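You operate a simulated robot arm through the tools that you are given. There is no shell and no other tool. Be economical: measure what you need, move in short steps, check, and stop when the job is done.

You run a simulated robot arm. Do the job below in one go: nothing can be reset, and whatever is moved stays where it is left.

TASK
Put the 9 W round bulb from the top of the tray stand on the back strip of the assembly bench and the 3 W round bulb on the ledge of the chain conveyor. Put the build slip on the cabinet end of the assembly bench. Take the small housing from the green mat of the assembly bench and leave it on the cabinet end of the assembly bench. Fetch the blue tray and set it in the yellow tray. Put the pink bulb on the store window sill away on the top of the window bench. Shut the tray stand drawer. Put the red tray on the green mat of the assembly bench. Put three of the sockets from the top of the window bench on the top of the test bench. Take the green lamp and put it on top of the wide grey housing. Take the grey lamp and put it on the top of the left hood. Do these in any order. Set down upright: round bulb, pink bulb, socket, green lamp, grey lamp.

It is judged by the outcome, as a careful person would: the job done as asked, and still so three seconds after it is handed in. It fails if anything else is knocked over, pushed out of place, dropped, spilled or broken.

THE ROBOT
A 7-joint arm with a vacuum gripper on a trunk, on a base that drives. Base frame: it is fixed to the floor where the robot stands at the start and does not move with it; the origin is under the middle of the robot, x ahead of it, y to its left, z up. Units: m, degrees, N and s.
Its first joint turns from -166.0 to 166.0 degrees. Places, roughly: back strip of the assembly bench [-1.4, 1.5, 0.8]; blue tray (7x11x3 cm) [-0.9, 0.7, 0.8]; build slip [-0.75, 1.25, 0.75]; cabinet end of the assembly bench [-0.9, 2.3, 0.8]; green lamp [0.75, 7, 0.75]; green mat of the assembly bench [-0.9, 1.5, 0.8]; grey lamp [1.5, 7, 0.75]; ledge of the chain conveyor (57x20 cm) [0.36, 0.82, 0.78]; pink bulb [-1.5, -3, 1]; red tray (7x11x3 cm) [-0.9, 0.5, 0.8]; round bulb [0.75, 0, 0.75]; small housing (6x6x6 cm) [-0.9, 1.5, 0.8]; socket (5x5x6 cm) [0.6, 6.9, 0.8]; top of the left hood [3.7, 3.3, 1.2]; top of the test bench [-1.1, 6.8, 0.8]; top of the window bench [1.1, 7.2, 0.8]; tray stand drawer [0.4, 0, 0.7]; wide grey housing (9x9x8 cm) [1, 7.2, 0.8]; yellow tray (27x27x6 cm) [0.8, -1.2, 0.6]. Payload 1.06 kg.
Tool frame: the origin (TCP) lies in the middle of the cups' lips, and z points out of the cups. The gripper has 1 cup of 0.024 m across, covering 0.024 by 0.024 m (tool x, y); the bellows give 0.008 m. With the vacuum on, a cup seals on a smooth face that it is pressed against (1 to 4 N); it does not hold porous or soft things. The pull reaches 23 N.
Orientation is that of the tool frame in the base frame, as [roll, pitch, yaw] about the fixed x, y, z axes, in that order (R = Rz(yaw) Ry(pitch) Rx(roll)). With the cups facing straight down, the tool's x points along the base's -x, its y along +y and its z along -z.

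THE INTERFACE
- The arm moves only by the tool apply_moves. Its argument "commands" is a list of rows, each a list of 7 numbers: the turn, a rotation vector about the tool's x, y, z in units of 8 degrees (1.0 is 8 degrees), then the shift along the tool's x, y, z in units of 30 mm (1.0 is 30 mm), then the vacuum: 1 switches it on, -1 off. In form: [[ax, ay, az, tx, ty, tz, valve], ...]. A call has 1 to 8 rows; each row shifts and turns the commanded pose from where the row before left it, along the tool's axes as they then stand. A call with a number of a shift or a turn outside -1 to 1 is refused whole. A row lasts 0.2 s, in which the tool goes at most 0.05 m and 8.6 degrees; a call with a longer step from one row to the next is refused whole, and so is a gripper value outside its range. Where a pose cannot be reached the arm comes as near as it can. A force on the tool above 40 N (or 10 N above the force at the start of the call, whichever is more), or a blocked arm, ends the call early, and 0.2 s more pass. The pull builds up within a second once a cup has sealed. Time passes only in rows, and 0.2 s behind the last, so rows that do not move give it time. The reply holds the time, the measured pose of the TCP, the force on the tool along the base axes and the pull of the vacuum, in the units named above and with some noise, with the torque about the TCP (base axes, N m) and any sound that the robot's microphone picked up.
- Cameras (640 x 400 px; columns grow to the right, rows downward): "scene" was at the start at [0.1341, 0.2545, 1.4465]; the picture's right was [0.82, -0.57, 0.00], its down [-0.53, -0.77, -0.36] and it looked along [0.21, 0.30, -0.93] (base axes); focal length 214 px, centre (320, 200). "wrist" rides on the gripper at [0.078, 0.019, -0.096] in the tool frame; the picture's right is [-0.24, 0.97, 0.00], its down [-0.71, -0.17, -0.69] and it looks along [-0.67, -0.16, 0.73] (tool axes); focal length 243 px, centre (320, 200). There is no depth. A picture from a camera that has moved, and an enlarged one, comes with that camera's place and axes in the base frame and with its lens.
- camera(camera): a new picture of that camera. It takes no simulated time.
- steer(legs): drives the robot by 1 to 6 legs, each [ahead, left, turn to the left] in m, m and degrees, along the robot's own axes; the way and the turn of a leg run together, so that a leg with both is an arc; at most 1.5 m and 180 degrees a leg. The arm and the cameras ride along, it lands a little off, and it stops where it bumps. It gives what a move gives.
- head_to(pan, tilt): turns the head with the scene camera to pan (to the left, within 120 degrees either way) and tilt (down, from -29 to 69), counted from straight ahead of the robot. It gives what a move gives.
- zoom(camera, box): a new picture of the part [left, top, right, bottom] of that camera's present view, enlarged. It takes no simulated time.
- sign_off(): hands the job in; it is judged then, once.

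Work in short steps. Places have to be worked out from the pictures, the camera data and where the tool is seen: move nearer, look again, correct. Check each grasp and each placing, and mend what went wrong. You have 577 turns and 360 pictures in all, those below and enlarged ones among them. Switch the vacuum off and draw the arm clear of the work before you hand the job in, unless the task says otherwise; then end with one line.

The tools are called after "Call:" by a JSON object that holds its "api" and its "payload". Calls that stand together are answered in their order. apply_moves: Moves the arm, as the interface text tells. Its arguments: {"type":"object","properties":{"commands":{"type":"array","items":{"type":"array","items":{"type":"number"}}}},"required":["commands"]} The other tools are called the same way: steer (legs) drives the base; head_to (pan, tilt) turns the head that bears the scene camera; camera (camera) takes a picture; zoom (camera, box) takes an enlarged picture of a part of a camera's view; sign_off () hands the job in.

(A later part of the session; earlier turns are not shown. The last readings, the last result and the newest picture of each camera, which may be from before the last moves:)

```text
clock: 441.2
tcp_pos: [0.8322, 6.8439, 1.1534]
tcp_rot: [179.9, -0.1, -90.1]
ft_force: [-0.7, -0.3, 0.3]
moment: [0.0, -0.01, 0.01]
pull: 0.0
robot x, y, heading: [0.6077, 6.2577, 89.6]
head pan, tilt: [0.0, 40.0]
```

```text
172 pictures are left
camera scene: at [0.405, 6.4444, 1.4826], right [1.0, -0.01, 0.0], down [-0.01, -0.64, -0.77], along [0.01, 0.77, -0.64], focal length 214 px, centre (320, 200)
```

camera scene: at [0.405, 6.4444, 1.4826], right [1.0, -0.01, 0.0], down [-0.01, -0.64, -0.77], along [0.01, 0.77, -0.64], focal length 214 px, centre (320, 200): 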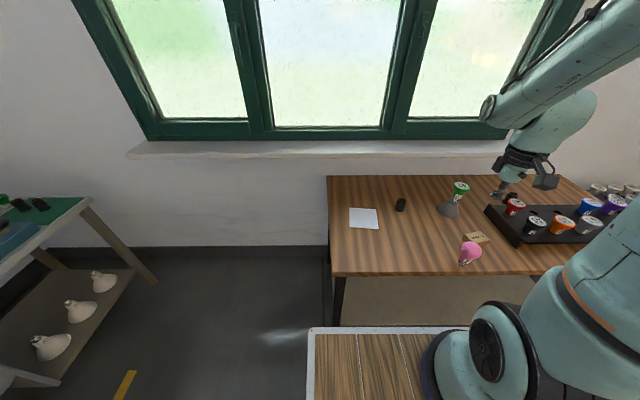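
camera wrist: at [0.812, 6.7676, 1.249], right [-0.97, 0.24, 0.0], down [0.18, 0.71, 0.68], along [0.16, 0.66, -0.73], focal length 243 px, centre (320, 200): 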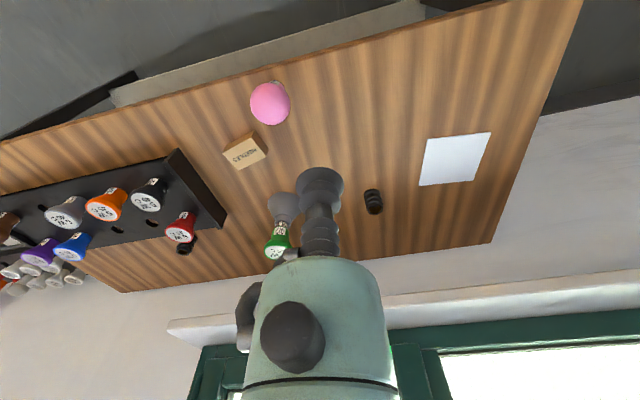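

Sockets 1 and 2 stand on the mat. Now S3 ≈(0.782, 7.19): I move the base 0.1 m ahead and go above it.

Call:
{"api": "steer", "payload": {"legs": [[0.1, 0, 0.4]]}}

Call:
{"api": "apply_moves", "payload": {"commands": [[0, 0, 0, -1, 0.2, 0, -1], [0, 0, 0, -1, 0.2, 0, -1], [0, 0, 0, -1, 0.2, 0, -1], [0, 0, 0, -1, 0.2, 0, -1], [0, 0, 0, -1, 0.2, 0, -1], [0, 0, 0, -1, 0.2, 0, -1], [0, 0, 0, -1, 0.2, 0, -1], [0, 0, 0, -1, 0.2, 0, -1]]}}

Call:
{"api": "apply_moves", "payload": {"commands": [[0, 0, 0, 0, 0, 1, -1], [0, 0, 0, 0, 0, 1, -1], [0, 0, 0, 0, 0, 1, -1], [0, 0, 0, 0, 0, 1, -1], [0, 0, 0, 0, 0, 1, -1]]}}

Call:
{"api": "camera", "payload": {"camera": "wrist"}}

Call:
{"api": "zoom", "payload": {"camera": "scene", "box": [340, 110, 480, 230]}}

```text
clock: 442.3
tcp_pos: [0.8276, 6.9465, 1.1526]
tcp_rot: [179.9, 0.0, -89.9]
ft_force: [-0.8, 0.6, 0.5]
moment: [0.0, -0.01, 0.0]
pull: 0.0
robot x, y, heading: [0.6104, 6.3567, 90.2]
head pan, tilt: [0.0, 40.0]
```

```text
clock: 444.1
tcp_pos: [0.7806, 7.1884, 1.154]
tcp_rot: [179.9, -0.1, -89.9]
ft_force: [-0.4, -0.1, -0.1]
moment: [0.01, 0.01, 0.02]
pull: 0.1
robot x, y, heading: [0.6101, 6.361, 89.7]
head pan, tilt: [0.0, 40.0]
```

```text
clock: 445.3
tcp_pos: [0.7815, 7.1836, 1.0015]
tcp_rot: [179.9, 0.1, -89.9]
ft_force: [0.1, 0.7, 0.1]
moment: [-0.01, -0.02, -0.01]
pull: 0.0
robot x, y, heading: [0.6094, 6.3582, 90.0]
head pan, tilt: [0.0, 40.0]
```

```text
171 pictures are left
camera wrist: at [0.7618, 7.1075, 1.0982], right [-0.97, 0.23, 0.0], down [0.17, 0.71, 0.68], along [0.16, 0.67, -0.73], focal length 243 px, centre (320, 200)
```

wrist: 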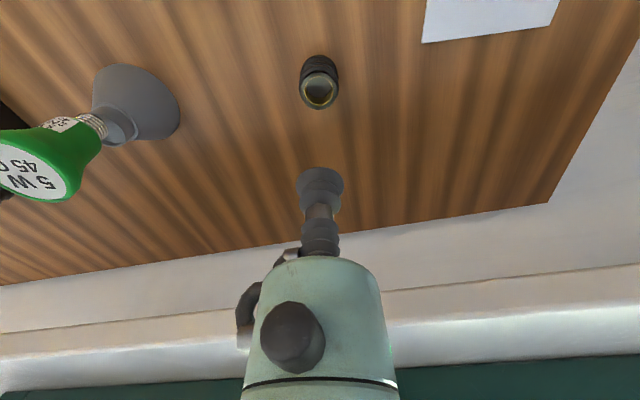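

```text
3.33 times, centred on (410, 170) of scene
camera zoom: at [0.4042, 6.5431, 1.4827], right [1.0, 0.0, 0.0], down [0.0, -0.64, -0.77], along [0.0, 0.77, -0.64], focal length 715 px, centre (20, 300)
```

zoom: 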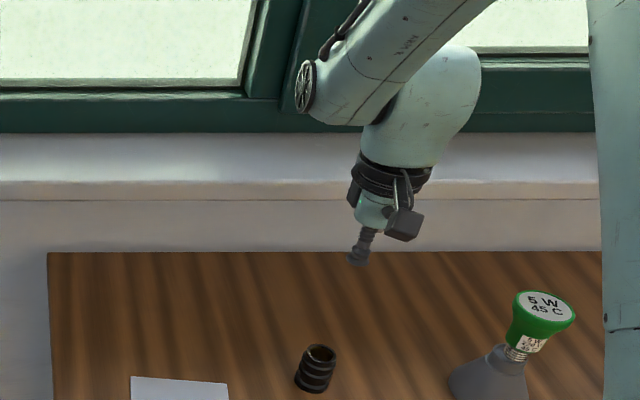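

The sill front is at y≈7.32, so S3 at y≈7.19 is safe. I zoom for alignment.

Call:
{"api": "zoom", "payload": {"camera": "wrist", "box": [260, 40, 380, 140]}}

```text
4.00 times, centred on (320, 90) of wrist
camera zoom: at [0.7618, 7.1075, 1.0982], right [-0.97, 0.23, 0.0], down [0.17, 0.71, 0.68], along [0.16, 0.67, -0.73], focal length 970 px, centre (320, 640)
```

zoom: 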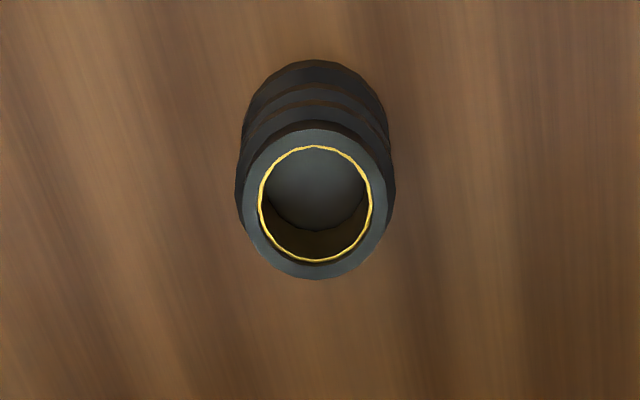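

I align and descend to just above the rim.

Call:
{"api": "apply_moves", "payload": {"commands": [[0, 0, 0, -0.11, -0.037, 1, -1], [0, 0, 0, 0, 0, 1, -1], [0, 0, 0, 0, 0, 1, -1], [0, 0, 0, 0, 0, 1, -1], [0, 0, 0, 0, 0, 0.38, -1], [0, 0, 0, 0, 0, 0, -1]]}}

Call:
{"api": "zoom", "payload": {"camera": "wrist", "box": [260, 110, 380, 210]}}

```text
clock: 446.7
tcp_pos: [0.7803, 7.1882, 0.8716]
tcp_rot: [180.0, -0.1, -89.9]
ft_force: [0.1, -0.6, -0.5]
moment: [-0.03, 0.03, 0.0]
pull: 0.0
robot x, y, heading: [0.6111, 6.3596, 89.7]
head pan, tilt: [0.0, 40.0]
```

```text
4.00 times, centred on (320, 160) of wrist
camera zoom: at [0.7612, 7.1109, 0.9662], right [-0.97, 0.23, 0.0], down [0.17, 0.71, 0.68], along [0.16, 0.67, -0.73], focal length 970 px, centre (320, 360)
```

zoom: 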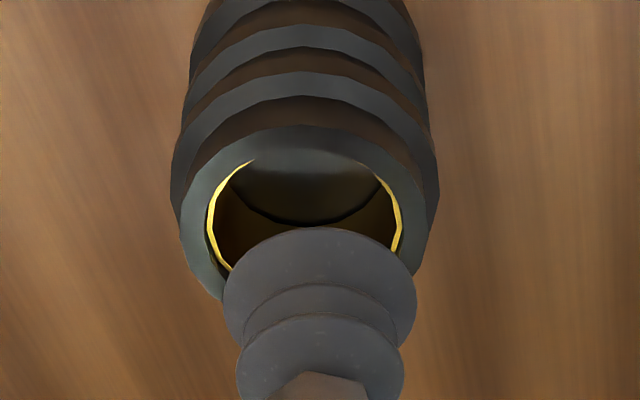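

I shift ~2 mm right and ~2 mm back and press with vacuum.

Call:
{"api": "apply_moves", "payload": {"commands": [[0, 0, 0, 0.06, -0.06, 0.35, 1], [0, 0, 0, 0, 0, 0.2, 1], [0, 0, 0, 0, 0, 0.12, 1], [0, 0, 0, 0, 0, 0, 1]]}}

```text
clock: 447.7
tcp_pos: [0.7813, 7.1849, 0.8513]
tcp_rot: [-180.0, 0.0, -89.8]
ft_force: [-0.3, -0.8, 7.6]
moment: [0.02, 0.0, -0.01]
pull: 22.9
robot x, y, heading: [0.6113, 6.3613, 89.6]
head pan, tilt: [0.0, 40.0]
```

Sealed. I lift, retract, and take it to the test bench.

Call:
{"api": "apply_moves", "payload": {"commands": [[0, 0, 0, 0, 0, -0.5, 1], [0, 0, 0, 0, 0, -1, 1], [0, 0, 0, 0, 0, -1, 1], [0, 0, 0, 0, 0, -1, 1], [0, 0, 0, 0, 0, -1, 1], [0, 0, 0, 0, 0, -1, 1], [0, 0, 0, 0, 0, -1, 1], [0, 0, 0, 0, 0, -1, 1]]}}

Call:
{"api": "apply_moves", "payload": {"commands": [[0, 0, 0, 1, 0, -1, 1], [0, 0, 0, 1, 0, -1, 1], [0, 0, 0, 1, 0, -0.6, 1], [0, 0, 0, 1, 0, 0, 1], [0, 0, 0, 1, 0, 0, 1]]}}

Call:
{"api": "steer", "payload": {"legs": [[-0.1, 0, 0], [0, 0.6, 0], [0, 0, 90], [0, -0.69, 0], [0.25, 0, 0]]}}

Call:
{"api": "camera", "payload": {"camera": "wrist"}}

```text
clock: 449.5
tcp_pos: [0.7833, 7.1847, 1.0771]
tcp_rot: [179.9, -0.1, -89.9]
ft_force: [-0.4, 0.9, -1.1]
moment: [-0.05, 0.01, 0.0]
pull: 22.9
robot x, y, heading: [0.6102, 6.3587, 89.8]
head pan, tilt: [0.0, 40.0]
```

```text
clock: 450.7
tcp_pos: [0.7816, 7.0387, 1.1556]
tcp_rot: [180.0, -0.1, -89.9]
ft_force: [-0.5, 1.0, -0.5]
moment: [-0.03, 0.01, -0.02]
pull: 22.9
robot x, y, heading: [0.6108, 6.3615, 89.9]
head pan, tilt: [0.0, 40.0]
```

```text
clock: 463.5
tcp_pos: [-0.9184, 7.1151, 1.1561]
tcp_rot: [179.9, -0.1, 0.3]
ft_force: [-1.2, -0.1, -1.1]
moment: [0.0, -0.01, -0.01]
pull: 23.1
robot x, y, heading: [-0.2406, 6.9473, -180.1]
head pan, tilt: [0.0, 40.0]
```

```text
167 pictures are left
camera wrist: at [-0.8409, 7.0986, 1.2513], right [-0.23, -0.97, 0.0], down [-0.71, 0.17, 0.68], along [-0.67, 0.16, -0.73], focal length 243 px, centre (320, 200)
```

wrist: 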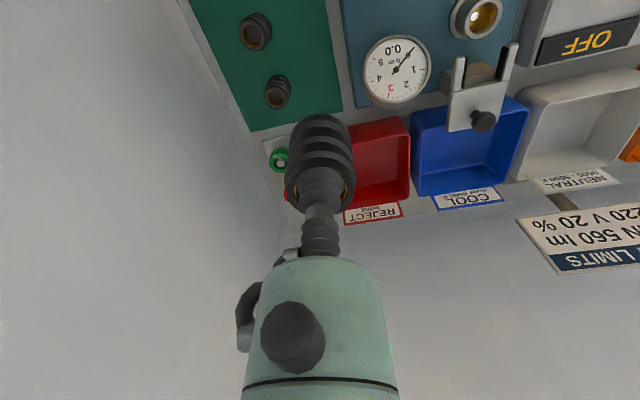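

Socket 3 goes to (−0.80, 7.20).

Call:
{"api": "apply_moves", "payload": {"commands": [[0, 0, 0, 0.98, -0.71, 0, 1], [0, 0, 0, 0.98, -0.71, 0, 1], [0, 0, 0, 0.98, -0.71, 0, 1], [0, 0, 0, 0.98, -0.71, 0, 1]]}}

Call:
{"api": "apply_moves", "payload": {"commands": [[0, 0, 0, 0, 0, 1, 1], [0, 0, 0, 0, 0, 1, 1], [0, 0, 0, 0, 0, 1, 1], [0, 0, 0, 0, 0, 1, 1], [0, 0, 0, 0, 0, 1, 1], [0, 0, 0, 0, 0, 1, 1], [0, 0, 0, 0, 0, 1, 1]]}}

Call:
{"api": "camera", "payload": {"camera": "wrist"}}

Call:
{"api": "head_to", "payload": {"pan": -15, "tilt": 50}}

Call:
{"api": "camera", "payload": {"camera": "scene"}}

```text
clock: 464.5
tcp_pos: [-0.8021, 7.2018, 1.1571]
tcp_rot: [179.9, -0.1, 0.4]
ft_force: [0.6, -0.1, -0.6]
moment: [0.03, -0.02, -0.05]
pull: 22.8
robot x, y, heading: [-0.2358, 6.947, -179.9]
head pan, tilt: [0.0, 40.0]
```

```text
clock: 466.1
tcp_pos: [-0.8016, 7.1986, 0.945]
tcp_rot: [179.9, 0.1, 0.5]
ft_force: [0.4, 0.0, 0.7]
moment: [0.01, 0.01, 0.01]
pull: 22.5
robot x, y, heading: [-0.2371, 6.9491, -179.8]
head pan, tilt: [0.0, 40.0]
```

```text
166 pictures are left
camera wrist: at [-0.723, 7.1826, 1.0408], right [-0.23, -0.97, 0.0], down [-0.71, 0.17, 0.68], along [-0.67, 0.16, -0.73], focal length 243 px, centre (320, 200)
```

wrist: 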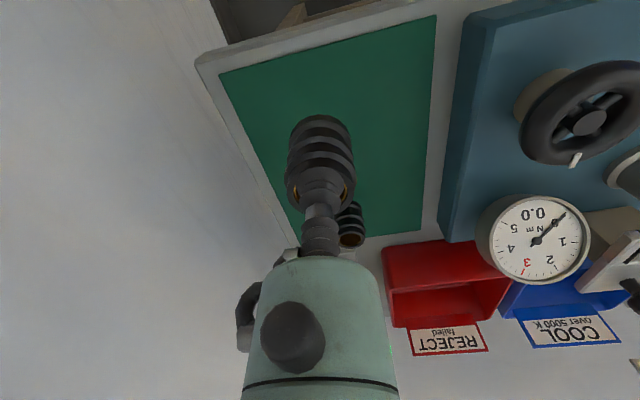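

```text
clock: 466.9
tcp_pos: [-0.8009, 7.1997, 0.946]
tcp_rot: [179.9, -0.1, 0.4]
ft_force: [-0.1, 0.4, -0.9]
moment: [0.03, 0.0, -0.01]
pull: 22.8
robot x, y, heading: [-0.2375, 6.9498, -179.9]
head pan, tilt: [-15.0, 50.0]
```

```text
165 pictures are left
camera scene: at [-0.4107, 6.7559, 1.4685], right [0.26, 0.97, 0.0], down [0.74, -0.2, -0.64], along [-0.62, 0.17, -0.77], focal length 214 px, centre (320, 200)
```

scene: 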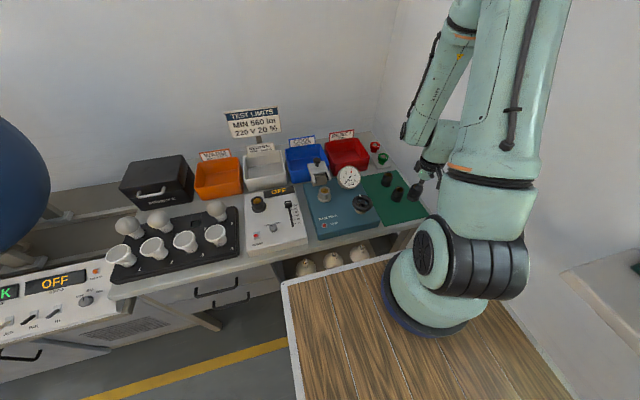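

Clear. I lower to contact.

Call:
{"api": "apply_moves", "payload": {"commands": [[0, 0, 0, 0, 0, 1, 1], [0, 0, 0, 0, 0, 1, 1], [0, 0, 0, 0, 0, 0.7, 1], [0, 0, 0, 0, 0, 0.2, 1]]}}

Call:
{"api": "apply_moves", "payload": {"commands": [[0, 0, 0, 0, 0, 0.08, 1]]}}

Call:
{"api": "apply_moves", "payload": {"commands": [[0, 0, 0, 0, 0, 0.07, 1]]}}

```text
clock: 467.9
tcp_pos: [-0.8025, 7.2002, 0.8584]
tcp_rot: [179.9, -0.1, 0.3]
ft_force: [0.5, 0.1, -0.3]
moment: [-0.04, 0.01, 0.0]
pull: 23.0
robot x, y, heading: [-0.2424, 6.9502, -179.9]
head pan, tilt: [-15.0, 50.0]
```

```text
clock: 468.2
tcp_pos: [-0.8008, 7.2006, 0.8555]
tcp_rot: [179.8, -0.1, 0.3]
ft_force: [0.2, 0.5, -0.8]
moment: [-0.01, 0.03, 0.01]
pull: 23.0
robot x, y, heading: [-0.2421, 6.949, -180.0]
head pan, tilt: [-15.0, 50.0]
```

```text
clock: 468.6
tcp_pos: [-0.8015, 7.2002, 0.8548]
tcp_rot: [179.9, -0.1, 0.4]
ft_force: [0.3, -2.7, 13.1]
moment: [-0.02, 0.0, 0.04]
pull: 23.4
robot x, y, heading: [-0.2368, 6.9472, -180.0]
head pan, tilt: [-15.0, 50.0]
```

Call:
{"api": "apply_moves", "payload": {"commands": [[0, 0, 0, 0, 0, -0.05, 1], [0, 0, 0, 0, 0, 0, -1], [0, 0, 0, 0, 0, 0, -1], [0, 0, 0, 0, 0, 0, -1], [0, 0, 0, 0, 0, 0, -1], [0, 0, 0, 0, 0, -0.2, -1], [0, 0, 0, 0, 0, -0.7, -1], [0, 0, 0, 0, 0, -1, -1]]}}

Call:
{"api": "apply_moves", "payload": {"commands": [[0, 0, 0, 0, 0, -1, -1], [0, 0, 0, 0, 0, -1, -1], [0, 0, 0, 0, 0, -1, -1], [0, 0, 0, 0, 0, -1, -1], [0, 0, 0, 0, 0, -1, -1], [0, 0, 0, 0, 0.5, -1, -1], [0, 0, 0, 0, 0.5, -1, -1], [0, 0, 0, 0, 0.5, -1, -1]]}}

Call:
{"api": "camera", "payload": {"camera": "wrist"}}

```text
clock: 470.4
tcp_pos: [-0.8004, 7.1998, 0.9132]
tcp_rot: [179.9, 0.0, 0.4]
ft_force: [0.0, 0.3, 0.7]
moment: [-0.03, 0.0, -0.02]
pull: 0.0
robot x, y, heading: [-0.2369, 6.9461, -180.0]
head pan, tilt: [-15.0, 50.0]
```

```text
clock: 472.2
tcp_pos: [-0.8015, 7.1556, 1.1502]
tcp_rot: [179.8, -0.1, 0.3]
ft_force: [-0.7, 0.0, 0.2]
moment: [0.0, -0.03, 0.01]
pull: 0.0
robot x, y, heading: [-0.2377, 6.9443, -180.0]
head pan, tilt: [-15.0, 50.0]
```

```text
164 pictures are left
camera wrist: at [-0.724, 7.1398, 1.2473], right [-0.23, -0.97, 0.0], down [-0.71, 0.17, 0.68], along [-0.67, 0.16, -0.73], focal length 243 px, centre (320, 200)
```

wrist: 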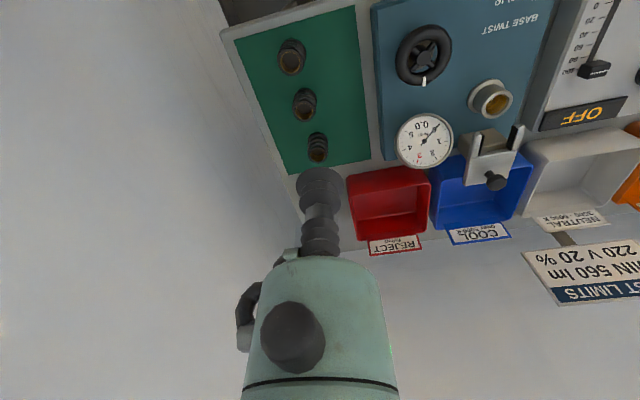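

All three sockets are placed. Finally the grey lamp: I drive back to the window bench and look to the right side before going along it.

Call:
{"api": "steer", "payload": {"legs": [[-0.25, 0, 0], [0, 0.75, 0], [0, 0, -90], [0, -0.6, 0]]}}

Call:
{"api": "head_to", "payload": {"pan": -60, "tilt": 20}}

Call:
{"api": "camera", "payload": {"camera": "scene"}}

Call:
{"api": "head_to", "payload": {"pan": -110, "tilt": 15}}

Call:
{"api": "camera", "payload": {"camera": "scene"}}

```text
clock: 484.5
tcp_pos: [0.813, 6.7749, 1.1514]
tcp_rot: [179.9, -0.1, -89.2]
ft_force: [0.7, 0.0, -0.4]
moment: [0.03, 0.03, -0.03]
pull: 0.1
robot x, y, heading: [0.6115, 6.2074, 90.7]
head pan, tilt: [-15.0, 50.0]
```

```text
clock: 485.6
tcp_pos: [0.8136, 6.7731, 1.1513]
tcp_rot: [180.0, -0.1, -89.2]
ft_force: [0.5, 0.2, -0.4]
moment: [0.02, 0.03, -0.01]
pull: 0.0
robot x, y, heading: [0.6082, 6.209, 90.5]
head pan, tilt: [-60.0, 20.0]
```

```text
163 pictures are left
camera scene: at [0.4807, 6.3524, 1.514], right [0.51, -0.86, 0.0], down [-0.29, -0.17, -0.94], along [0.81, 0.48, -0.34], focal length 214 px, centre (320, 200)
```

scene: 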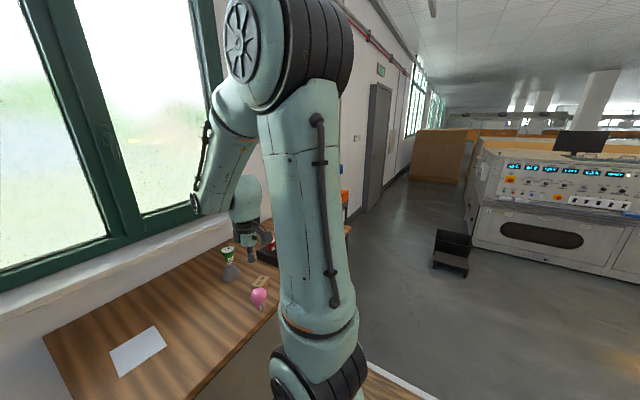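

```text
clock: 486.8
tcp_pos: [0.8132, 6.7728, 1.1513]
tcp_rot: [179.9, -0.2, -89.2]
ft_force: [-0.7, -0.2, 0.4]
moment: [-0.01, 0.02, 0.0]
pull: 0.0
robot x, y, heading: [0.61, 6.2094, 90.5]
head pan, tilt: [-110.0, 15.0]
```

```text
162 pictures are left
camera scene: at [0.4887, 6.274, 1.5222], right [-0.33, -0.94, 0.0], down [-0.24, 0.09, -0.97], along [0.91, -0.32, -0.26], focal length 214 px, centre (320, 200)
```

scene: 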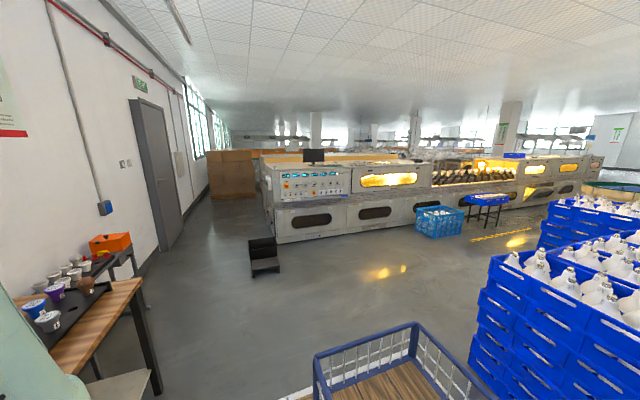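

Floor is clear. I strafe right 0.75 m to the black tray.

Call:
{"api": "steer", "payload": {"legs": [[0, -0.72, -0.6]]}}

Call:
{"api": "head_to", "payload": {"pan": 0, "tilt": 45}}

Call:
{"api": "camera", "payload": {"camera": "scene"}}

Call:
{"api": "camera", "payload": {"camera": "wrist"}}

```text
clock: 490.7
tcp_pos: [1.5429, 6.7665, 1.1499]
tcp_rot: [179.9, 0.0, -90.6]
ft_force: [-0.4, -0.6, -0.6]
moment: [0.0, -0.02, 0.02]
pull: 0.1
robot x, y, heading: [1.3222, 6.2085, 89.3]
head pan, tilt: [-110.0, 15.0]
```

```text
clock: 492.6
tcp_pos: [1.5432, 6.7677, 1.151]
tcp_rot: [179.9, -0.1, -90.5]
ft_force: [-0.5, -0.5, 0.9]
moment: [0.0, 0.02, 0.02]
pull: 0.0
robot x, y, heading: [1.3236, 6.2055, 89.5]
head pan, tilt: [0.0, 45.0]
```

```text
161 pictures are left
camera scene: at [1.1204, 6.39, 1.4754], right [1.0, -0.01, 0.0], down [-0.01, -0.71, -0.71], along [0.01, 0.71, -0.71], focal length 214 px, centre (320, 200)
```

scene: 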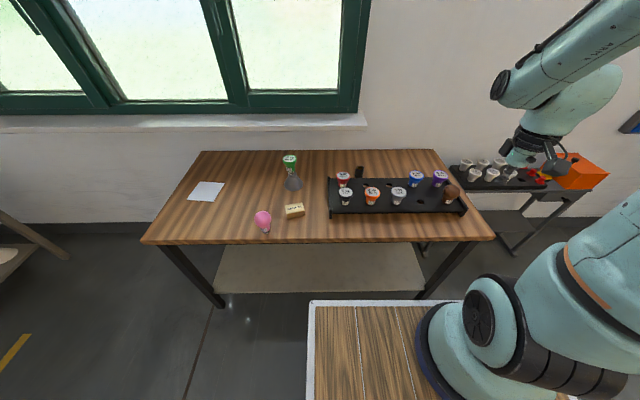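

```text
160 pictures are left
camera wrist: at [1.5229, 6.6909, 1.2471], right [-0.97, 0.24, 0.0], down [0.18, 0.71, 0.68], along [0.17, 0.66, -0.73], focal length 243 px, centre (320, 200)
```

wrist: 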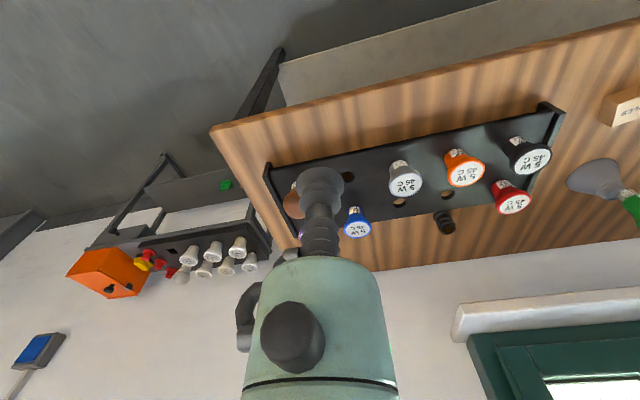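

Grey lamp top ≈(1.44, 6.97, 0.94). I move above it for a closer look.

Call:
{"api": "apply_moves", "payload": {"commands": [[0, 0, 0, -0.91, 0.49, 0, -1], [0, 0, 0, -0.91, 0.49, 0, -1], [0, 0, 0, -0.91, 0.49, 0, -1], [0, 0, 0, -0.91, 0.49, 0, -1], [0, 0, 0, -0.91, 0.49, 0, -1], [0, 0, 0, -0.91, 0.49, 0, -1], [0, 0, 0, -0.91, 0.49, 0, -1]]}}

Call:
{"api": "zoom", "payload": {"camera": "wrist", "box": [220, 30, 420, 190]}}

Call:
{"api": "zoom", "payload": {"camera": "scene", "box": [320, 120, 480, 240]}}

```text
clock: 494.2
tcp_pos: [1.4408, 6.9599, 1.1519]
tcp_rot: [179.9, -0.1, -90.5]
ft_force: [0.5, 0.2, -0.2]
moment: [0.0, 0.02, -0.03]
pull: 0.0
robot x, y, heading: [1.3273, 6.2093, 89.1]
head pan, tilt: [0.0, 45.0]
```

```text
2.50 times, centred on (320, 110) of wrist
camera zoom: at [1.4212, 6.8838, 1.2481], right [-0.97, 0.24, 0.0], down [0.18, 0.71, 0.68], along [0.17, 0.66, -0.73], focal length 606 px, centre (320, 425)
```

zoom: 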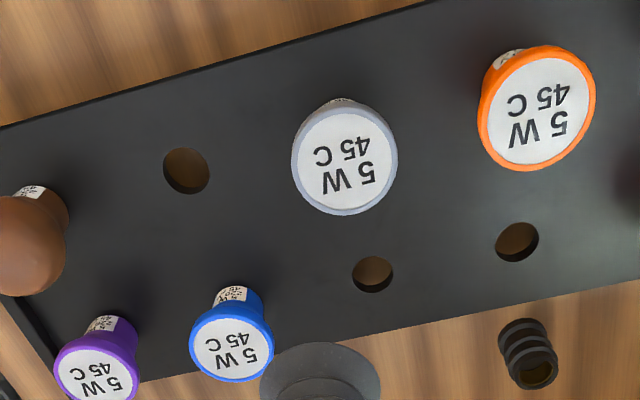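

```text
3.33 times, centred on (400, 180) of scene
camera zoom: at [1.1205, 6.3897, 1.4754], right [1.0, -0.01, 0.0], down [-0.01, -0.71, -0.71], along [0.01, 0.71, -0.71], focal length 715 px, centre (53, 267)
```

zoom: 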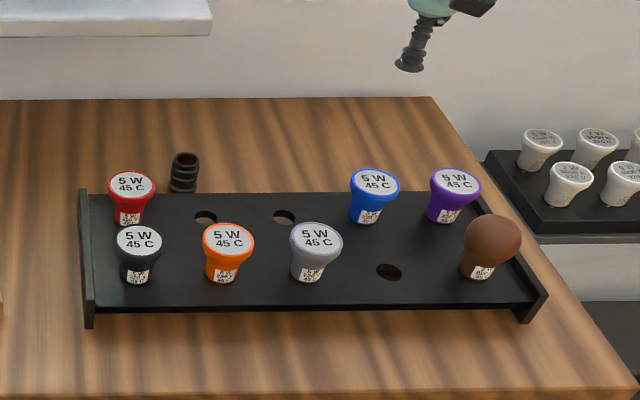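

Grey lamp axis ≈(1.439, 7.006). I align and descend to 0.95 for a closer fix.

Call:
{"api": "apply_moves", "payload": {"commands": [[0, 0, 0, -0.77, 0.05, 0, -1], [0, 0, 0, -0.77, 0.02, 0, -1], [0, 0, 0, 0, 0, 1, -1], [0, 0, 0, 0, 0, 1, -1], [0, 0, 0, 0, 0, 1, -1], [0, 0, 0, 0, 0, 1, -1], [0, 0, 0, 0, 0, 1, -1], [0, 0, 0, 0, 0, 1, -1]]}}

Call:
{"api": "zoom", "payload": {"camera": "wrist", "box": [240, 60, 400, 200]}}

```text
clock: 496.0
tcp_pos: [1.4405, 7.0048, 0.9715]
tcp_rot: [179.9, -0.1, -90.5]
ft_force: [0.2, -0.3, 0.7]
moment: [-0.01, -0.03, -0.01]
pull: 0.0
robot x, y, heading: [1.3257, 6.2068, 89.4]
head pan, tilt: [0.0, 45.0]
```

```text
2.86 times, centred on (320, 130) of wrist
camera zoom: at [1.42, 6.9284, 1.0675], right [-0.97, 0.24, 0.0], down [0.18, 0.71, 0.68], along [0.17, 0.66, -0.73], focal length 693 px, centre (320, 400)
```

zoom: 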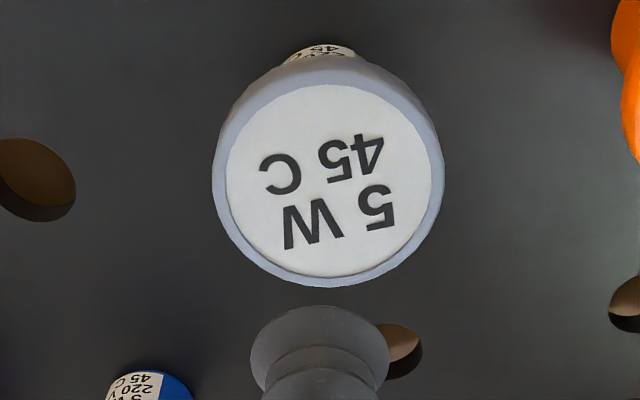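

Face at z≈0.903, centre (1.437, 7.007). I correct and descend with vacuum.

Call:
{"api": "apply_moves", "payload": {"commands": [[0, 0, 0, -0.07, 0.12, 1, 1], [0, 0, 0, 0, 0, 0.9, 1], [0, 0, 0, 0, 0, 0.3, 1], [0, 0, 0, 0, 0, 0, 1]]}}

Call:
{"api": "zoom", "payload": {"camera": "wrist", "box": [240, 80, 400, 220]}}

```text
clock: 497.0
tcp_pos: [1.4354, 7.008, 0.9057]
tcp_rot: [179.9, -0.1, -90.6]
ft_force: [0.1, 0.0, 0.1]
moment: [-0.02, 0.03, 0.03]
pull: 0.1
robot x, y, heading: [1.324, 6.2073, 89.5]
head pan, tilt: [0.0, 45.0]
```

```text
2.86 times, centred on (320, 150) of wrist
camera zoom: at [1.416, 6.9313, 1.0011], right [-0.97, 0.24, 0.0], down [0.18, 0.71, 0.68], along [0.17, 0.66, -0.73], focal length 693 px, centre (320, 343)
```

zoom: 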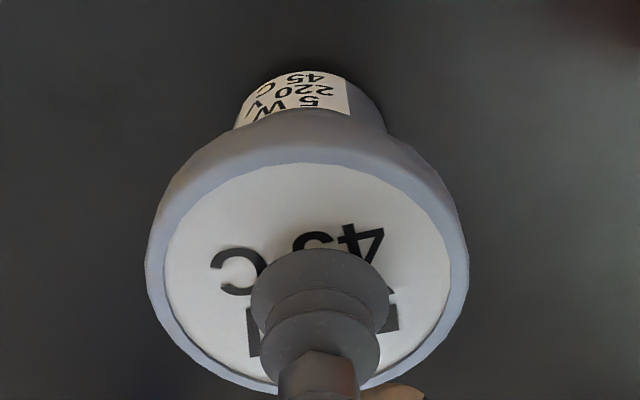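

Call:
{"api": "apply_moves", "payload": {"commands": [[0, 0, 0, -0.03, -0.07, 0.1, 1], [0, 0, 0, 0, 0, 0.08, 1], [0, 0, 0, 0, 0, 0, 1], [0, 0, 0, 0, 0, 0, 1]]}}

Call:
{"api": "apply_moves", "payload": {"commands": [[0, 0, 0, 0, 0, 0.08, 1], [0, 0, 0, 0, 0, 0, 1], [0, 0, 0, 0, 0, 0, 1]]}}

```text
clock: 498.0
tcp_pos: [1.4369, 7.0072, 0.8996]
tcp_rot: [180.0, -0.1, -90.4]
ft_force: [-1.5, -2.0, 8.4]
moment: [0.04, -0.04, -0.01]
pull: 23.2
robot x, y, heading: [1.3264, 6.2084, 89.3]
head pan, tilt: [0.0, 45.0]
```

```text
clock: 498.8
tcp_pos: [1.4373, 7.0073, 0.897]
tcp_rot: [179.9, 0.0, -90.6]
ft_force: [-1.4, -1.2, 10.3]
moment: [0.03, 0.01, 0.0]
pull: 22.8
robot x, y, heading: [1.3224, 6.2076, 89.3]
head pan, tilt: [0.0, 45.0]
```

Sealed. I lift straight up slowly out of the rack hole.

Call:
{"api": "apply_moves", "payload": {"commands": [[0, 0, 0, 0, 0, -0.2, 1], [0, 0, 0, 0, 0, -0.3, 1], [0, 0, 0, 0, 0, -0.5, 1], [0, 0, 0, 0, 0, -0.7, 1], [0, 0, 0, 0, 0, -1, 1], [0, 0, 0, 0, 0, -1, 1], [0, 0, 0, 0, 0, -1, 1], [0, 0, 0, 0, 0, -1, 1]]}}

Call:
{"api": "camera", "payload": {"camera": "wrist"}}

Call:
{"api": "zoom", "payload": {"camera": "scene", "box": [320, 100, 480, 240]}}

```text
clock: 500.6
tcp_pos: [1.4359, 7.0081, 1.0681]
tcp_rot: [179.9, 0.0, -90.6]
ft_force: [-0.2, 0.0, -0.7]
moment: [-0.04, 0.01, -0.01]
pull: 23.0
robot x, y, heading: [1.3238, 6.2088, 89.5]
head pan, tilt: [0.0, 45.0]
```

```text
155 pictures are left
camera wrist: at [1.4168, 6.9312, 1.1632], right [-0.97, 0.24, 0.0], down [0.18, 0.71, 0.68], along [0.17, 0.66, -0.73], focal length 243 px, centre (320, 200)
```

wrist: 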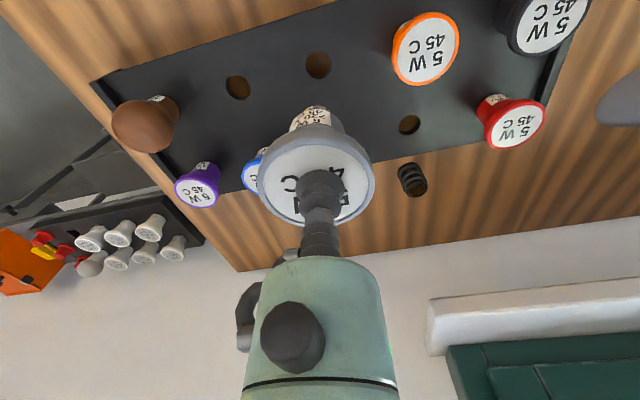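

```text
2.86 times, centred on (400, 170) of scene
camera zoom: at [1.1204, 6.3903, 1.4753], right [1.0, -0.01, 0.0], down [-0.01, -0.71, -0.71], along [0.01, 0.71, -0.71], focal length 613 px, centre (91, 286)
```

zoom: 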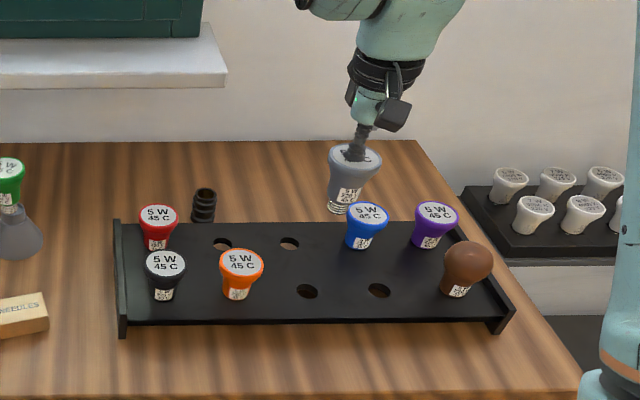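

The grey lamp came out cleanly. I raise it to z≈1.3, retract, back off, turn right and drive toward the oven hoods.

Call:
{"api": "apply_moves", "payload": {"commands": [[0, 0, 0, 0.5, 0, -1, 1], [0, 0, 0, 0.5, 0, -1, 1], [0, 0, 0, 0.5, 0, -1, 1], [0, 0, 0, 0.5, 0, -1, 1], [0, 0, 0, 0.5, 0, -1, 1], [0, 0, 0, 0.5, 0, -1, 1], [0, 0, 0, 0.5, 0, -1, 1], [0, 0, 0, 0.5, 0, -1, 1]]}}

Call:
{"api": "steer", "payload": {"legs": [[-0.3, 0, 0], [0, 0, -89.5], [0.8, 0, 0]]}}

Call:
{"api": "head_to", "payload": {"pan": -25, "tilt": 20}}

Call:
{"api": "camera", "payload": {"camera": "scene"}}

```text
clock: 502.4
tcp_pos: [1.4388, 6.8885, 1.3098]
tcp_rot: [179.9, -0.1, -90.6]
ft_force: [0.5, -0.4, -1.0]
moment: [-0.02, 0.02, -0.02]
pull: 22.7
robot x, y, heading: [1.3249, 6.205, 89.5]
head pan, tilt: [0.0, 45.0]
```

```text
clock: 512.0
tcp_pos: [2.8094, 5.8476, 1.3099]
tcp_rot: [179.8, -0.1, -178.1]
ft_force: [0.3, -1.0, -0.4]
moment: [-0.02, -0.01, -0.04]
pull: 23.0
robot x, y, heading: [2.1188, 5.9341, 2.0]
head pan, tilt: [0.0, 45.0]
```

```text
clock: 512.9
tcp_pos: [2.8089, 5.8475, 1.3095]
tcp_rot: [179.9, -0.1, -178.1]
ft_force: [0.6, 0.5, -0.1]
moment: [-0.03, -0.03, -0.02]
pull: 22.8
robot x, y, heading: [2.1245, 5.9334, 1.6]
head pan, tilt: [-25.0, 20.0]
```

```text
153 pictures are left
camera scene: at [2.3036, 6.1072, 1.514], right [-0.4, -0.92, 0.0], down [-0.31, 0.14, -0.94], along [0.86, -0.37, -0.34], focal length 214 px, centre (320, 200)
```

scene: 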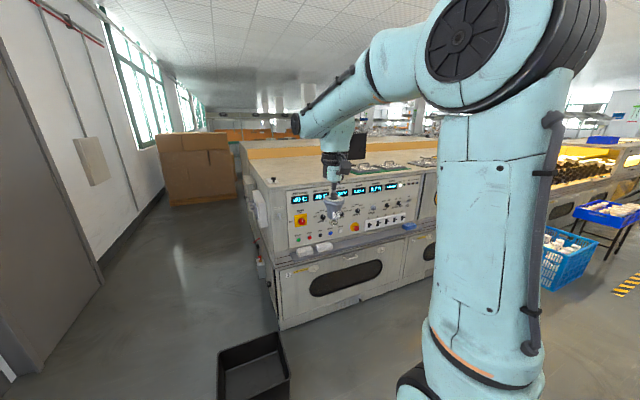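

I strafe right along the machine to y≈4.4 and look at the hood.

Call:
{"api": "steer", "payload": {"legs": [[0, -1.45, -2]]}}

Call:
{"api": "head_to", "payload": {"pan": 0, "tilt": 20}}

Call:
{"api": "camera", "payload": {"camera": "scene"}}

Call:
{"api": "head_to", "payload": {"pan": -40, "tilt": 20}}

Call:
{"api": "camera", "payload": {"camera": "scene"}}

```text
clock: 520.2
tcp_pos: [2.8085, 4.356, 1.3105]
tcp_rot: [180.0, -0.1, 179.1]
ft_force: [0.3, 0.6, -1.0]
moment: [0.0, 0.02, 0.0]
pull: 22.6
robot x, y, heading: [2.1252, 4.4755, -1.3]
head pan, tilt: [-25.0, 20.0]
```

```text
clock: 521.1
tcp_pos: [2.8097, 4.3555, 1.3084]
tcp_rot: [179.9, -0.1, 179.1]
ft_force: [0.6, 0.0, -0.5]
moment: [-0.01, 0.04, -0.01]
pull: 23.0
robot x, y, heading: [2.1283, 4.4772, -1.4]
head pan, tilt: [0.0, 20.0]
```

```text
152 pictures are left
camera scene: at [2.3269, 4.6786, 1.514], right [-0.02, -1.0, 0.0], down [-0.34, 0.01, -0.94], along [0.94, -0.02, -0.34], focal length 214 px, centre (320, 200)
```

scene: 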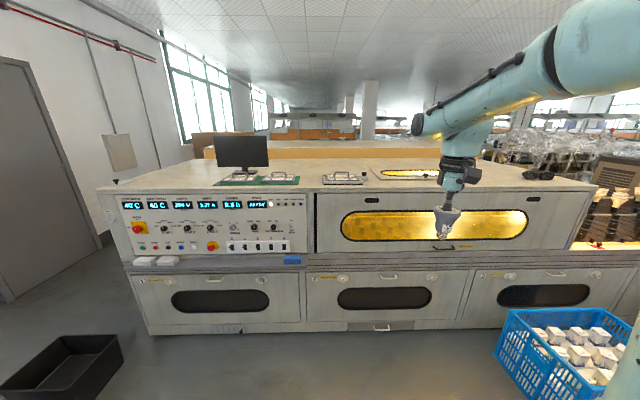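

```text
clock: 522.1
tcp_pos: [2.8098, 4.3547, 1.3103]
tcp_rot: [179.9, -0.1, 179.1]
ft_force: [1.2, -0.5, -1.9]
moment: [0.0, -0.02, 0.01]
pull: 22.9
robot x, y, heading: [2.1249, 4.4746, -1.4]
head pan, tilt: [-40.0, 20.0]
```

```text
151 pictures are left
camera scene: at [2.3039, 4.6193, 1.514], right [-0.66, -0.75, 0.0], down [-0.26, 0.23, -0.94], along [0.71, -0.62, -0.34], focal length 214 px, centre (320, 200)
```

scene: 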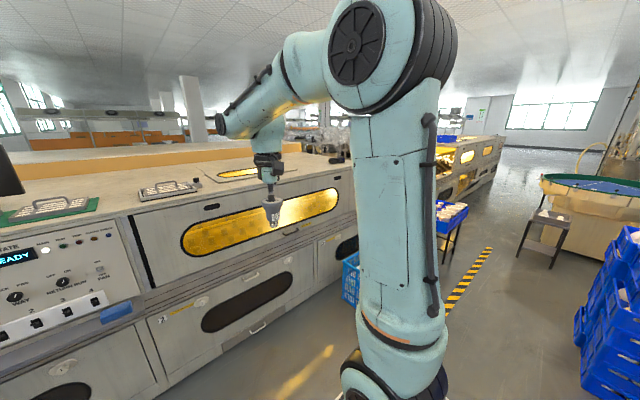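

I zoom on the hood's top right portion to see the dark object there.

Call:
{"api": "head_to", "payload": {"pan": 0, "tilt": 20}}

Call:
{"api": "zoom", "payload": {"camera": "scene", "box": [300, 120, 620, 300]}}

Call:
{"api": "zoom", "payload": {"camera": "scene", "box": [480, 150, 620, 230]}}

```text
clock: 523.2
tcp_pos: [2.8081, 4.3566, 1.3092]
tcp_rot: [179.9, -0.1, 179.1]
ft_force: [-0.5, -0.7, -0.3]
moment: [0.01, 0.0, -0.02]
pull: 23.0
robot x, y, heading: [2.1291, 4.471, -1.5]
head pan, tilt: [0.0, 20.0]
```

```text
2.00 times, centred on (460, 210) of scene
camera zoom: at [2.3269, 4.6786, 1.514], right [-0.02, -1.0, 0.0], down [-0.34, 0.01, -0.94], along [0.94, -0.02, -0.34], focal length 429 px, centre (40, 180)
```

zoom: 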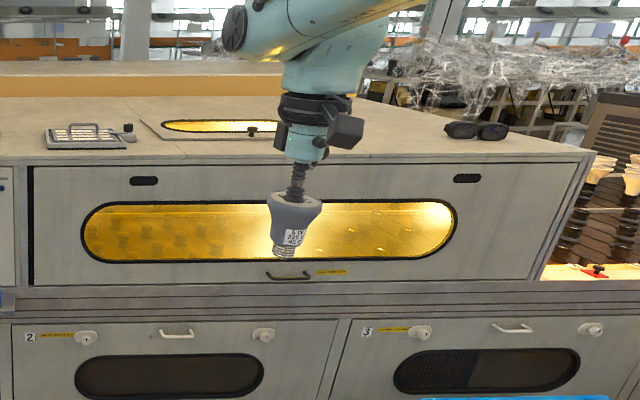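

```text
4.57 times, centred on (550, 190) of scene
camera zoom: at [2.3269, 4.6786, 1.514], right [-0.02, -1.0, 0.0], down [-0.34, 0.01, -0.94], along [0.94, -0.02, -0.34], focal length 980 px, centre (-731, 246)
```

zoom: 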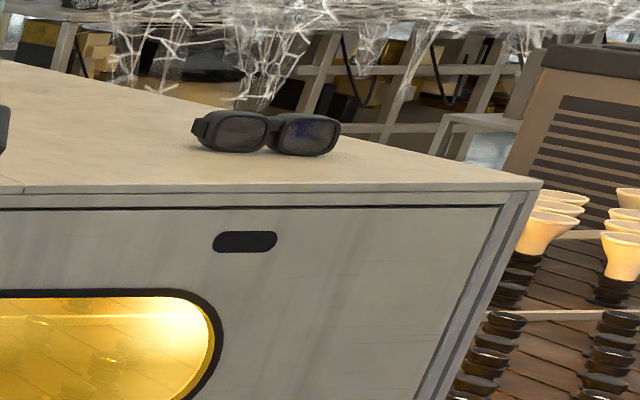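

Goggles lie on the hood's right end. I drive closer (x≈2.65, y≈4.0), lamp at z 1.31, to measure the hood top.

Call:
{"api": "steer", "payload": {"legs": [[0, -0.45, 1.4], [0.45, 0, 0]]}}

Call:
{"api": "camera", "payload": {"camera": "wrist"}}

Call:
{"api": "head_to", "payload": {"pan": -15, "tilt": 25}}

Call:
{"api": "camera", "payload": {"camera": "scene"}}

```text
clock: 528.2
tcp_pos: [3.26, 3.9337, 1.3089]
tcp_rot: [179.9, -0.1, -179.2]
ft_force: [-0.6, -0.4, -1.7]
moment: [0.01, -0.02, -0.02]
pull: 23.1
robot x, y, heading: [2.576, 4.0335, 0.4]
head pan, tilt: [0.0, 20.0]
```

```text
148 pictures are left
camera wrist: at [3.1814, 3.9525, 1.405], right [0.22, 0.98, 0.0], down [0.71, -0.16, 0.68], along [0.67, -0.15, -0.73], focal length 243 px, centre (320, 200)
```

wrist: 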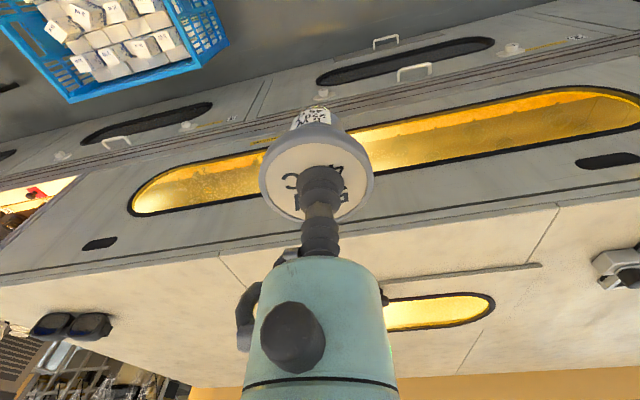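

```text
clock: 529.0
tcp_pos: [3.2603, 3.9335, 1.3088]
tcp_rot: [179.9, -0.1, -179.2]
ft_force: [-0.1, 0.8, 0.2]
moment: [-0.04, -0.03, 0.02]
pull: 23.1
robot x, y, heading: [2.5729, 4.0268, 0.7]
head pan, tilt: [-15.0, 25.0]
```

```text
147 pictures are left
camera scene: at [2.7646, 4.2177, 1.506], right [-0.25, -0.97, 0.0], down [-0.41, 0.11, -0.91], along [0.88, -0.23, -0.42], focal length 214 px, centre (320, 200)
```

scene: 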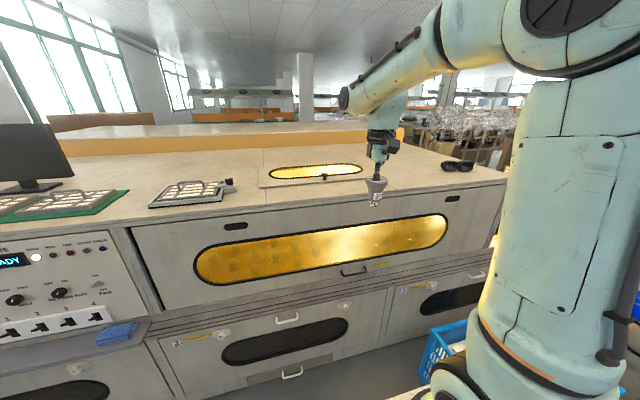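

Hood front edge is x≈3.52, z≈1.13–1.2; goggles at (3.64, 3.25). I'll place the lamp at about (3.68, 3.49). I raise the tool and drive 0.27 m ahead.

Call:
{"api": "apply_moves", "payload": {"commands": [[0, 0, 0, 0, 0, -1, 1], [0, 0, 0, 0, 0, -1, 1]]}}

Call:
{"api": "steer", "payload": {"legs": [[0.25, 0, -0.6]]}}

Call:
{"api": "apply_moves", "payload": {"commands": [[0, 0, 0, -0.3, -1, 0, 1], [0, 0, 0, -0.3, -1, 0, 1], [0, 0, 0, -0.3, -1, 0, 1], [0, 0, 0, -0.3, -1, 0, 1], [0, 0, 0, -0.3, -1, 0, 1], [0, 0, 0, -0.3, -1, 0, 1], [0, 0, 0, -0.3, -1, 0, 1], [0, 0, 0, -0.3, -1, 0, 1]]}}

Call:
{"api": "camera", "payload": {"camera": "wrist"}}

Call:
{"api": "camera", "payload": {"camera": "scene"}}

```text
clock: 529.6
tcp_pos: [3.2601, 3.9333, 1.37]
tcp_rot: [180.0, -0.1, -179.1]
ft_force: [0.4, 0.1, -0.6]
moment: [0.01, -0.01, -0.01]
pull: 23.4
robot x, y, heading: [2.5766, 4.0335, 0.4]
head pan, tilt: [-15.0, 25.0]
```

```text
clock: 531.4
tcp_pos: [3.5098, 3.93, 1.3695]
tcp_rot: [179.9, 0.0, -179.5]
ft_force: [-0.5, 1.3, -1.3]
moment: [-0.01, -0.01, -0.02]
pull: 22.7
robot x, y, heading: [2.8249, 4.0332, 0.3]
head pan, tilt: [-15.0, 25.0]
```

```text
clock: 533.2
tcp_pos: [3.5823, 3.6905, 1.3699]
tcp_rot: [179.9, 0.1, -179.6]
ft_force: [0.3, 0.2, -0.5]
moment: [-0.03, -0.02, -0.03]
pull: 23.1
robot x, y, heading: [2.8248, 4.031, 0.3]
head pan, tilt: [-15.0, 25.0]
```

```text
146 pictures are left
camera wrist: at [3.5044, 3.7105, 1.4655], right [0.23, 0.97, 0.0], down [0.71, -0.17, 0.68], along [0.67, -0.15, -0.73], focal length 243 px, centre (320, 200)
```

wrist: 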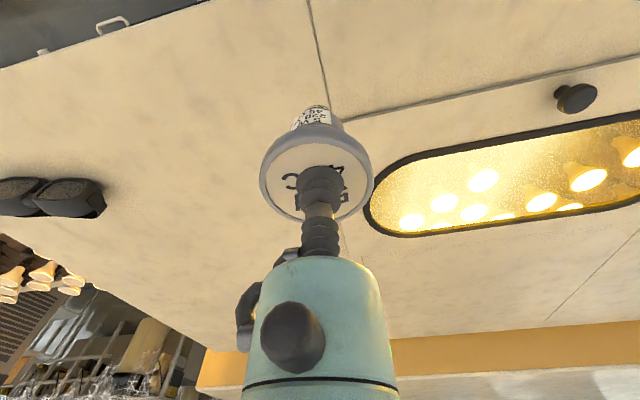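

```text
145 pictures are left
camera scene: at [3.015, 4.2184, 1.5059], right [-0.26, -0.97, 0.0], down [-0.41, 0.11, -0.91], along [0.88, -0.23, -0.42], focal length 214 px, centre (320, 200)
```

scene: 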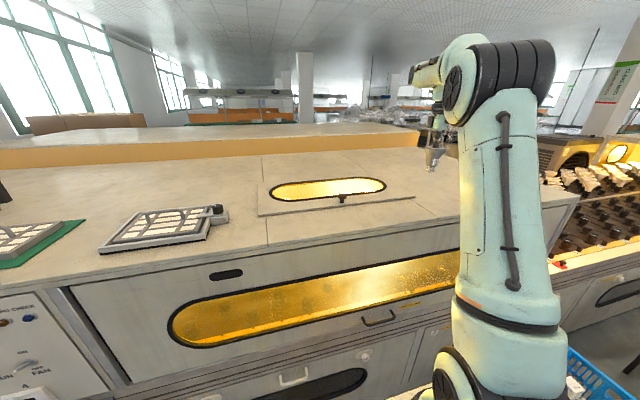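

Top is flat and free between here and the goggles. I move to about (3.65, 3.52).

Call:
{"api": "apply_moves", "payload": {"commands": [[0, 0, 0, -0.39, -0.95, 0, 1], [0, 0, 0, -0.39, -0.95, 0, 1], [0, 0, 0, -0.39, -0.95, 0, 1], [0, 0, 0, -0.39, -0.95, 0, 1], [0, 0, 0, -0.39, -0.95, 0, 1], [0, 0, 0, -0.39, -0.95, 0, 1], [0, 0, 0, 0, 0, 1, 1], [0, 0, 0, 0, 0, 1, 1]]}}

Call:
{"api": "camera", "payload": {"camera": "wrist"}}

Call:
{"api": "head_to", "payload": {"pan": -35, "tilt": 20}}

Call:
{"api": "camera", "payload": {"camera": "scene"}}

```text
clock: 535.0
tcp_pos: [3.6249, 3.5596, 1.2956]
tcp_rot: [179.8, -0.1, -179.7]
ft_force: [-0.2, -0.6, 0.2]
moment: [0.0, -0.02, -0.02]
pull: 22.8
out of reach, approached as far as the arm can: row 5, 6
robot x, y, heading: [2.8237, 4.0335, 0.0]
head pan, tilt: [-15.0, 25.0]
```

```text
144 pictures are left
camera wrist: at [3.5458, 3.5789, 1.3923], right [0.23, 0.97, 0.0], down [0.71, -0.17, 0.68], along [0.67, -0.15, -0.73], focal length 243 px, centre (320, 200)
```

wrist: 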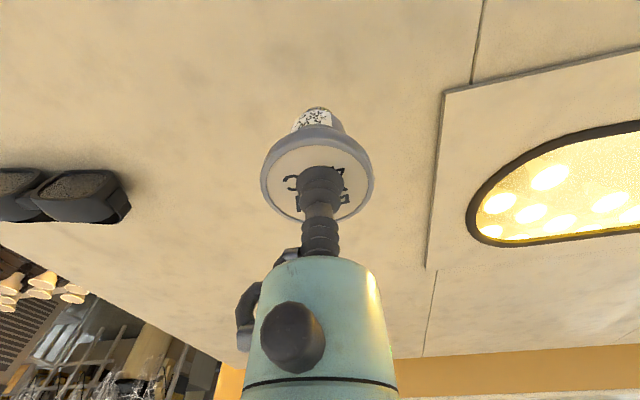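

```text
clock: 535.8
tcp_pos: [3.6235, 3.5593, 1.2962]
tcp_rot: [180.0, -0.1, -179.5]
ft_force: [0.8, 0.0, 0.0]
moment: [-0.02, -0.01, -0.01]
pull: 23.1
robot x, y, heading: [2.824, 4.0303, -0.0]
head pan, tilt: [-35.0, 20.0]
```

```text
143 pictures are left
camera scene: at [3.0027, 4.1883, 1.514], right [-0.57, -0.82, 0.0], down [-0.28, 0.2, -0.94], along [0.77, -0.54, -0.34], focal length 214 px, centre (320, 200)
```

scene: 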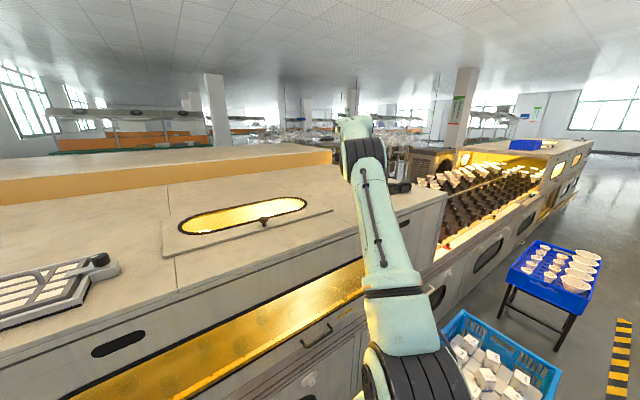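

This spot (3.624, 3.560) is fine. I lower in small steps to contact.

Call:
{"api": "apply_moves", "payload": {"commands": [[0, 0, 0, 0, 0, 0.1, 1], [0, 0, 0, 0, 0, 0.1, 1]]}}

Call:
{"api": "apply_moves", "payload": {"commands": [[0, 0, 0, 0, 0, 0.1, 1], [0, 0, 0, 0, 0, 0.1, 1]]}}

Call:
{"api": "zoom", "payload": {"camera": "wrist", "box": [220, 60, 420, 220]}}

```text
clock: 536.4
tcp_pos: [3.6244, 3.5589, 1.2929]
tcp_rot: [180.0, -0.1, -179.6]
ft_force: [0.3, 0.2, -0.9]
moment: [-0.02, 0.01, -0.04]
pull: 23.5
robot x, y, heading: [2.8266, 4.0302, 0.2]
head pan, tilt: [-35.0, 20.0]
```

```text
clock: 537.0
tcp_pos: [3.6254, 3.5586, 1.2872]
tcp_rot: [179.9, -0.1, -179.5]
ft_force: [-0.1, -1.0, -0.8]
moment: [0.0, -0.02, 0.01]
pull: 23.2
robot x, y, heading: [2.8278, 4.0339, 0.1]
head pan, tilt: [-35.0, 20.0]
```

```text
2.50 times, centred on (320, 140) of wrist
camera zoom: at [3.5459, 3.5794, 1.3817], right [0.23, 0.97, 0.0], down [0.71, -0.17, 0.68], along [0.67, -0.15, -0.73], focal length 606 px, centre (320, 350)
```

zoom: 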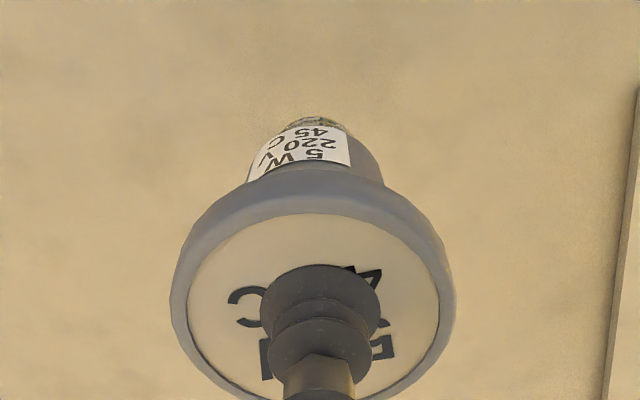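

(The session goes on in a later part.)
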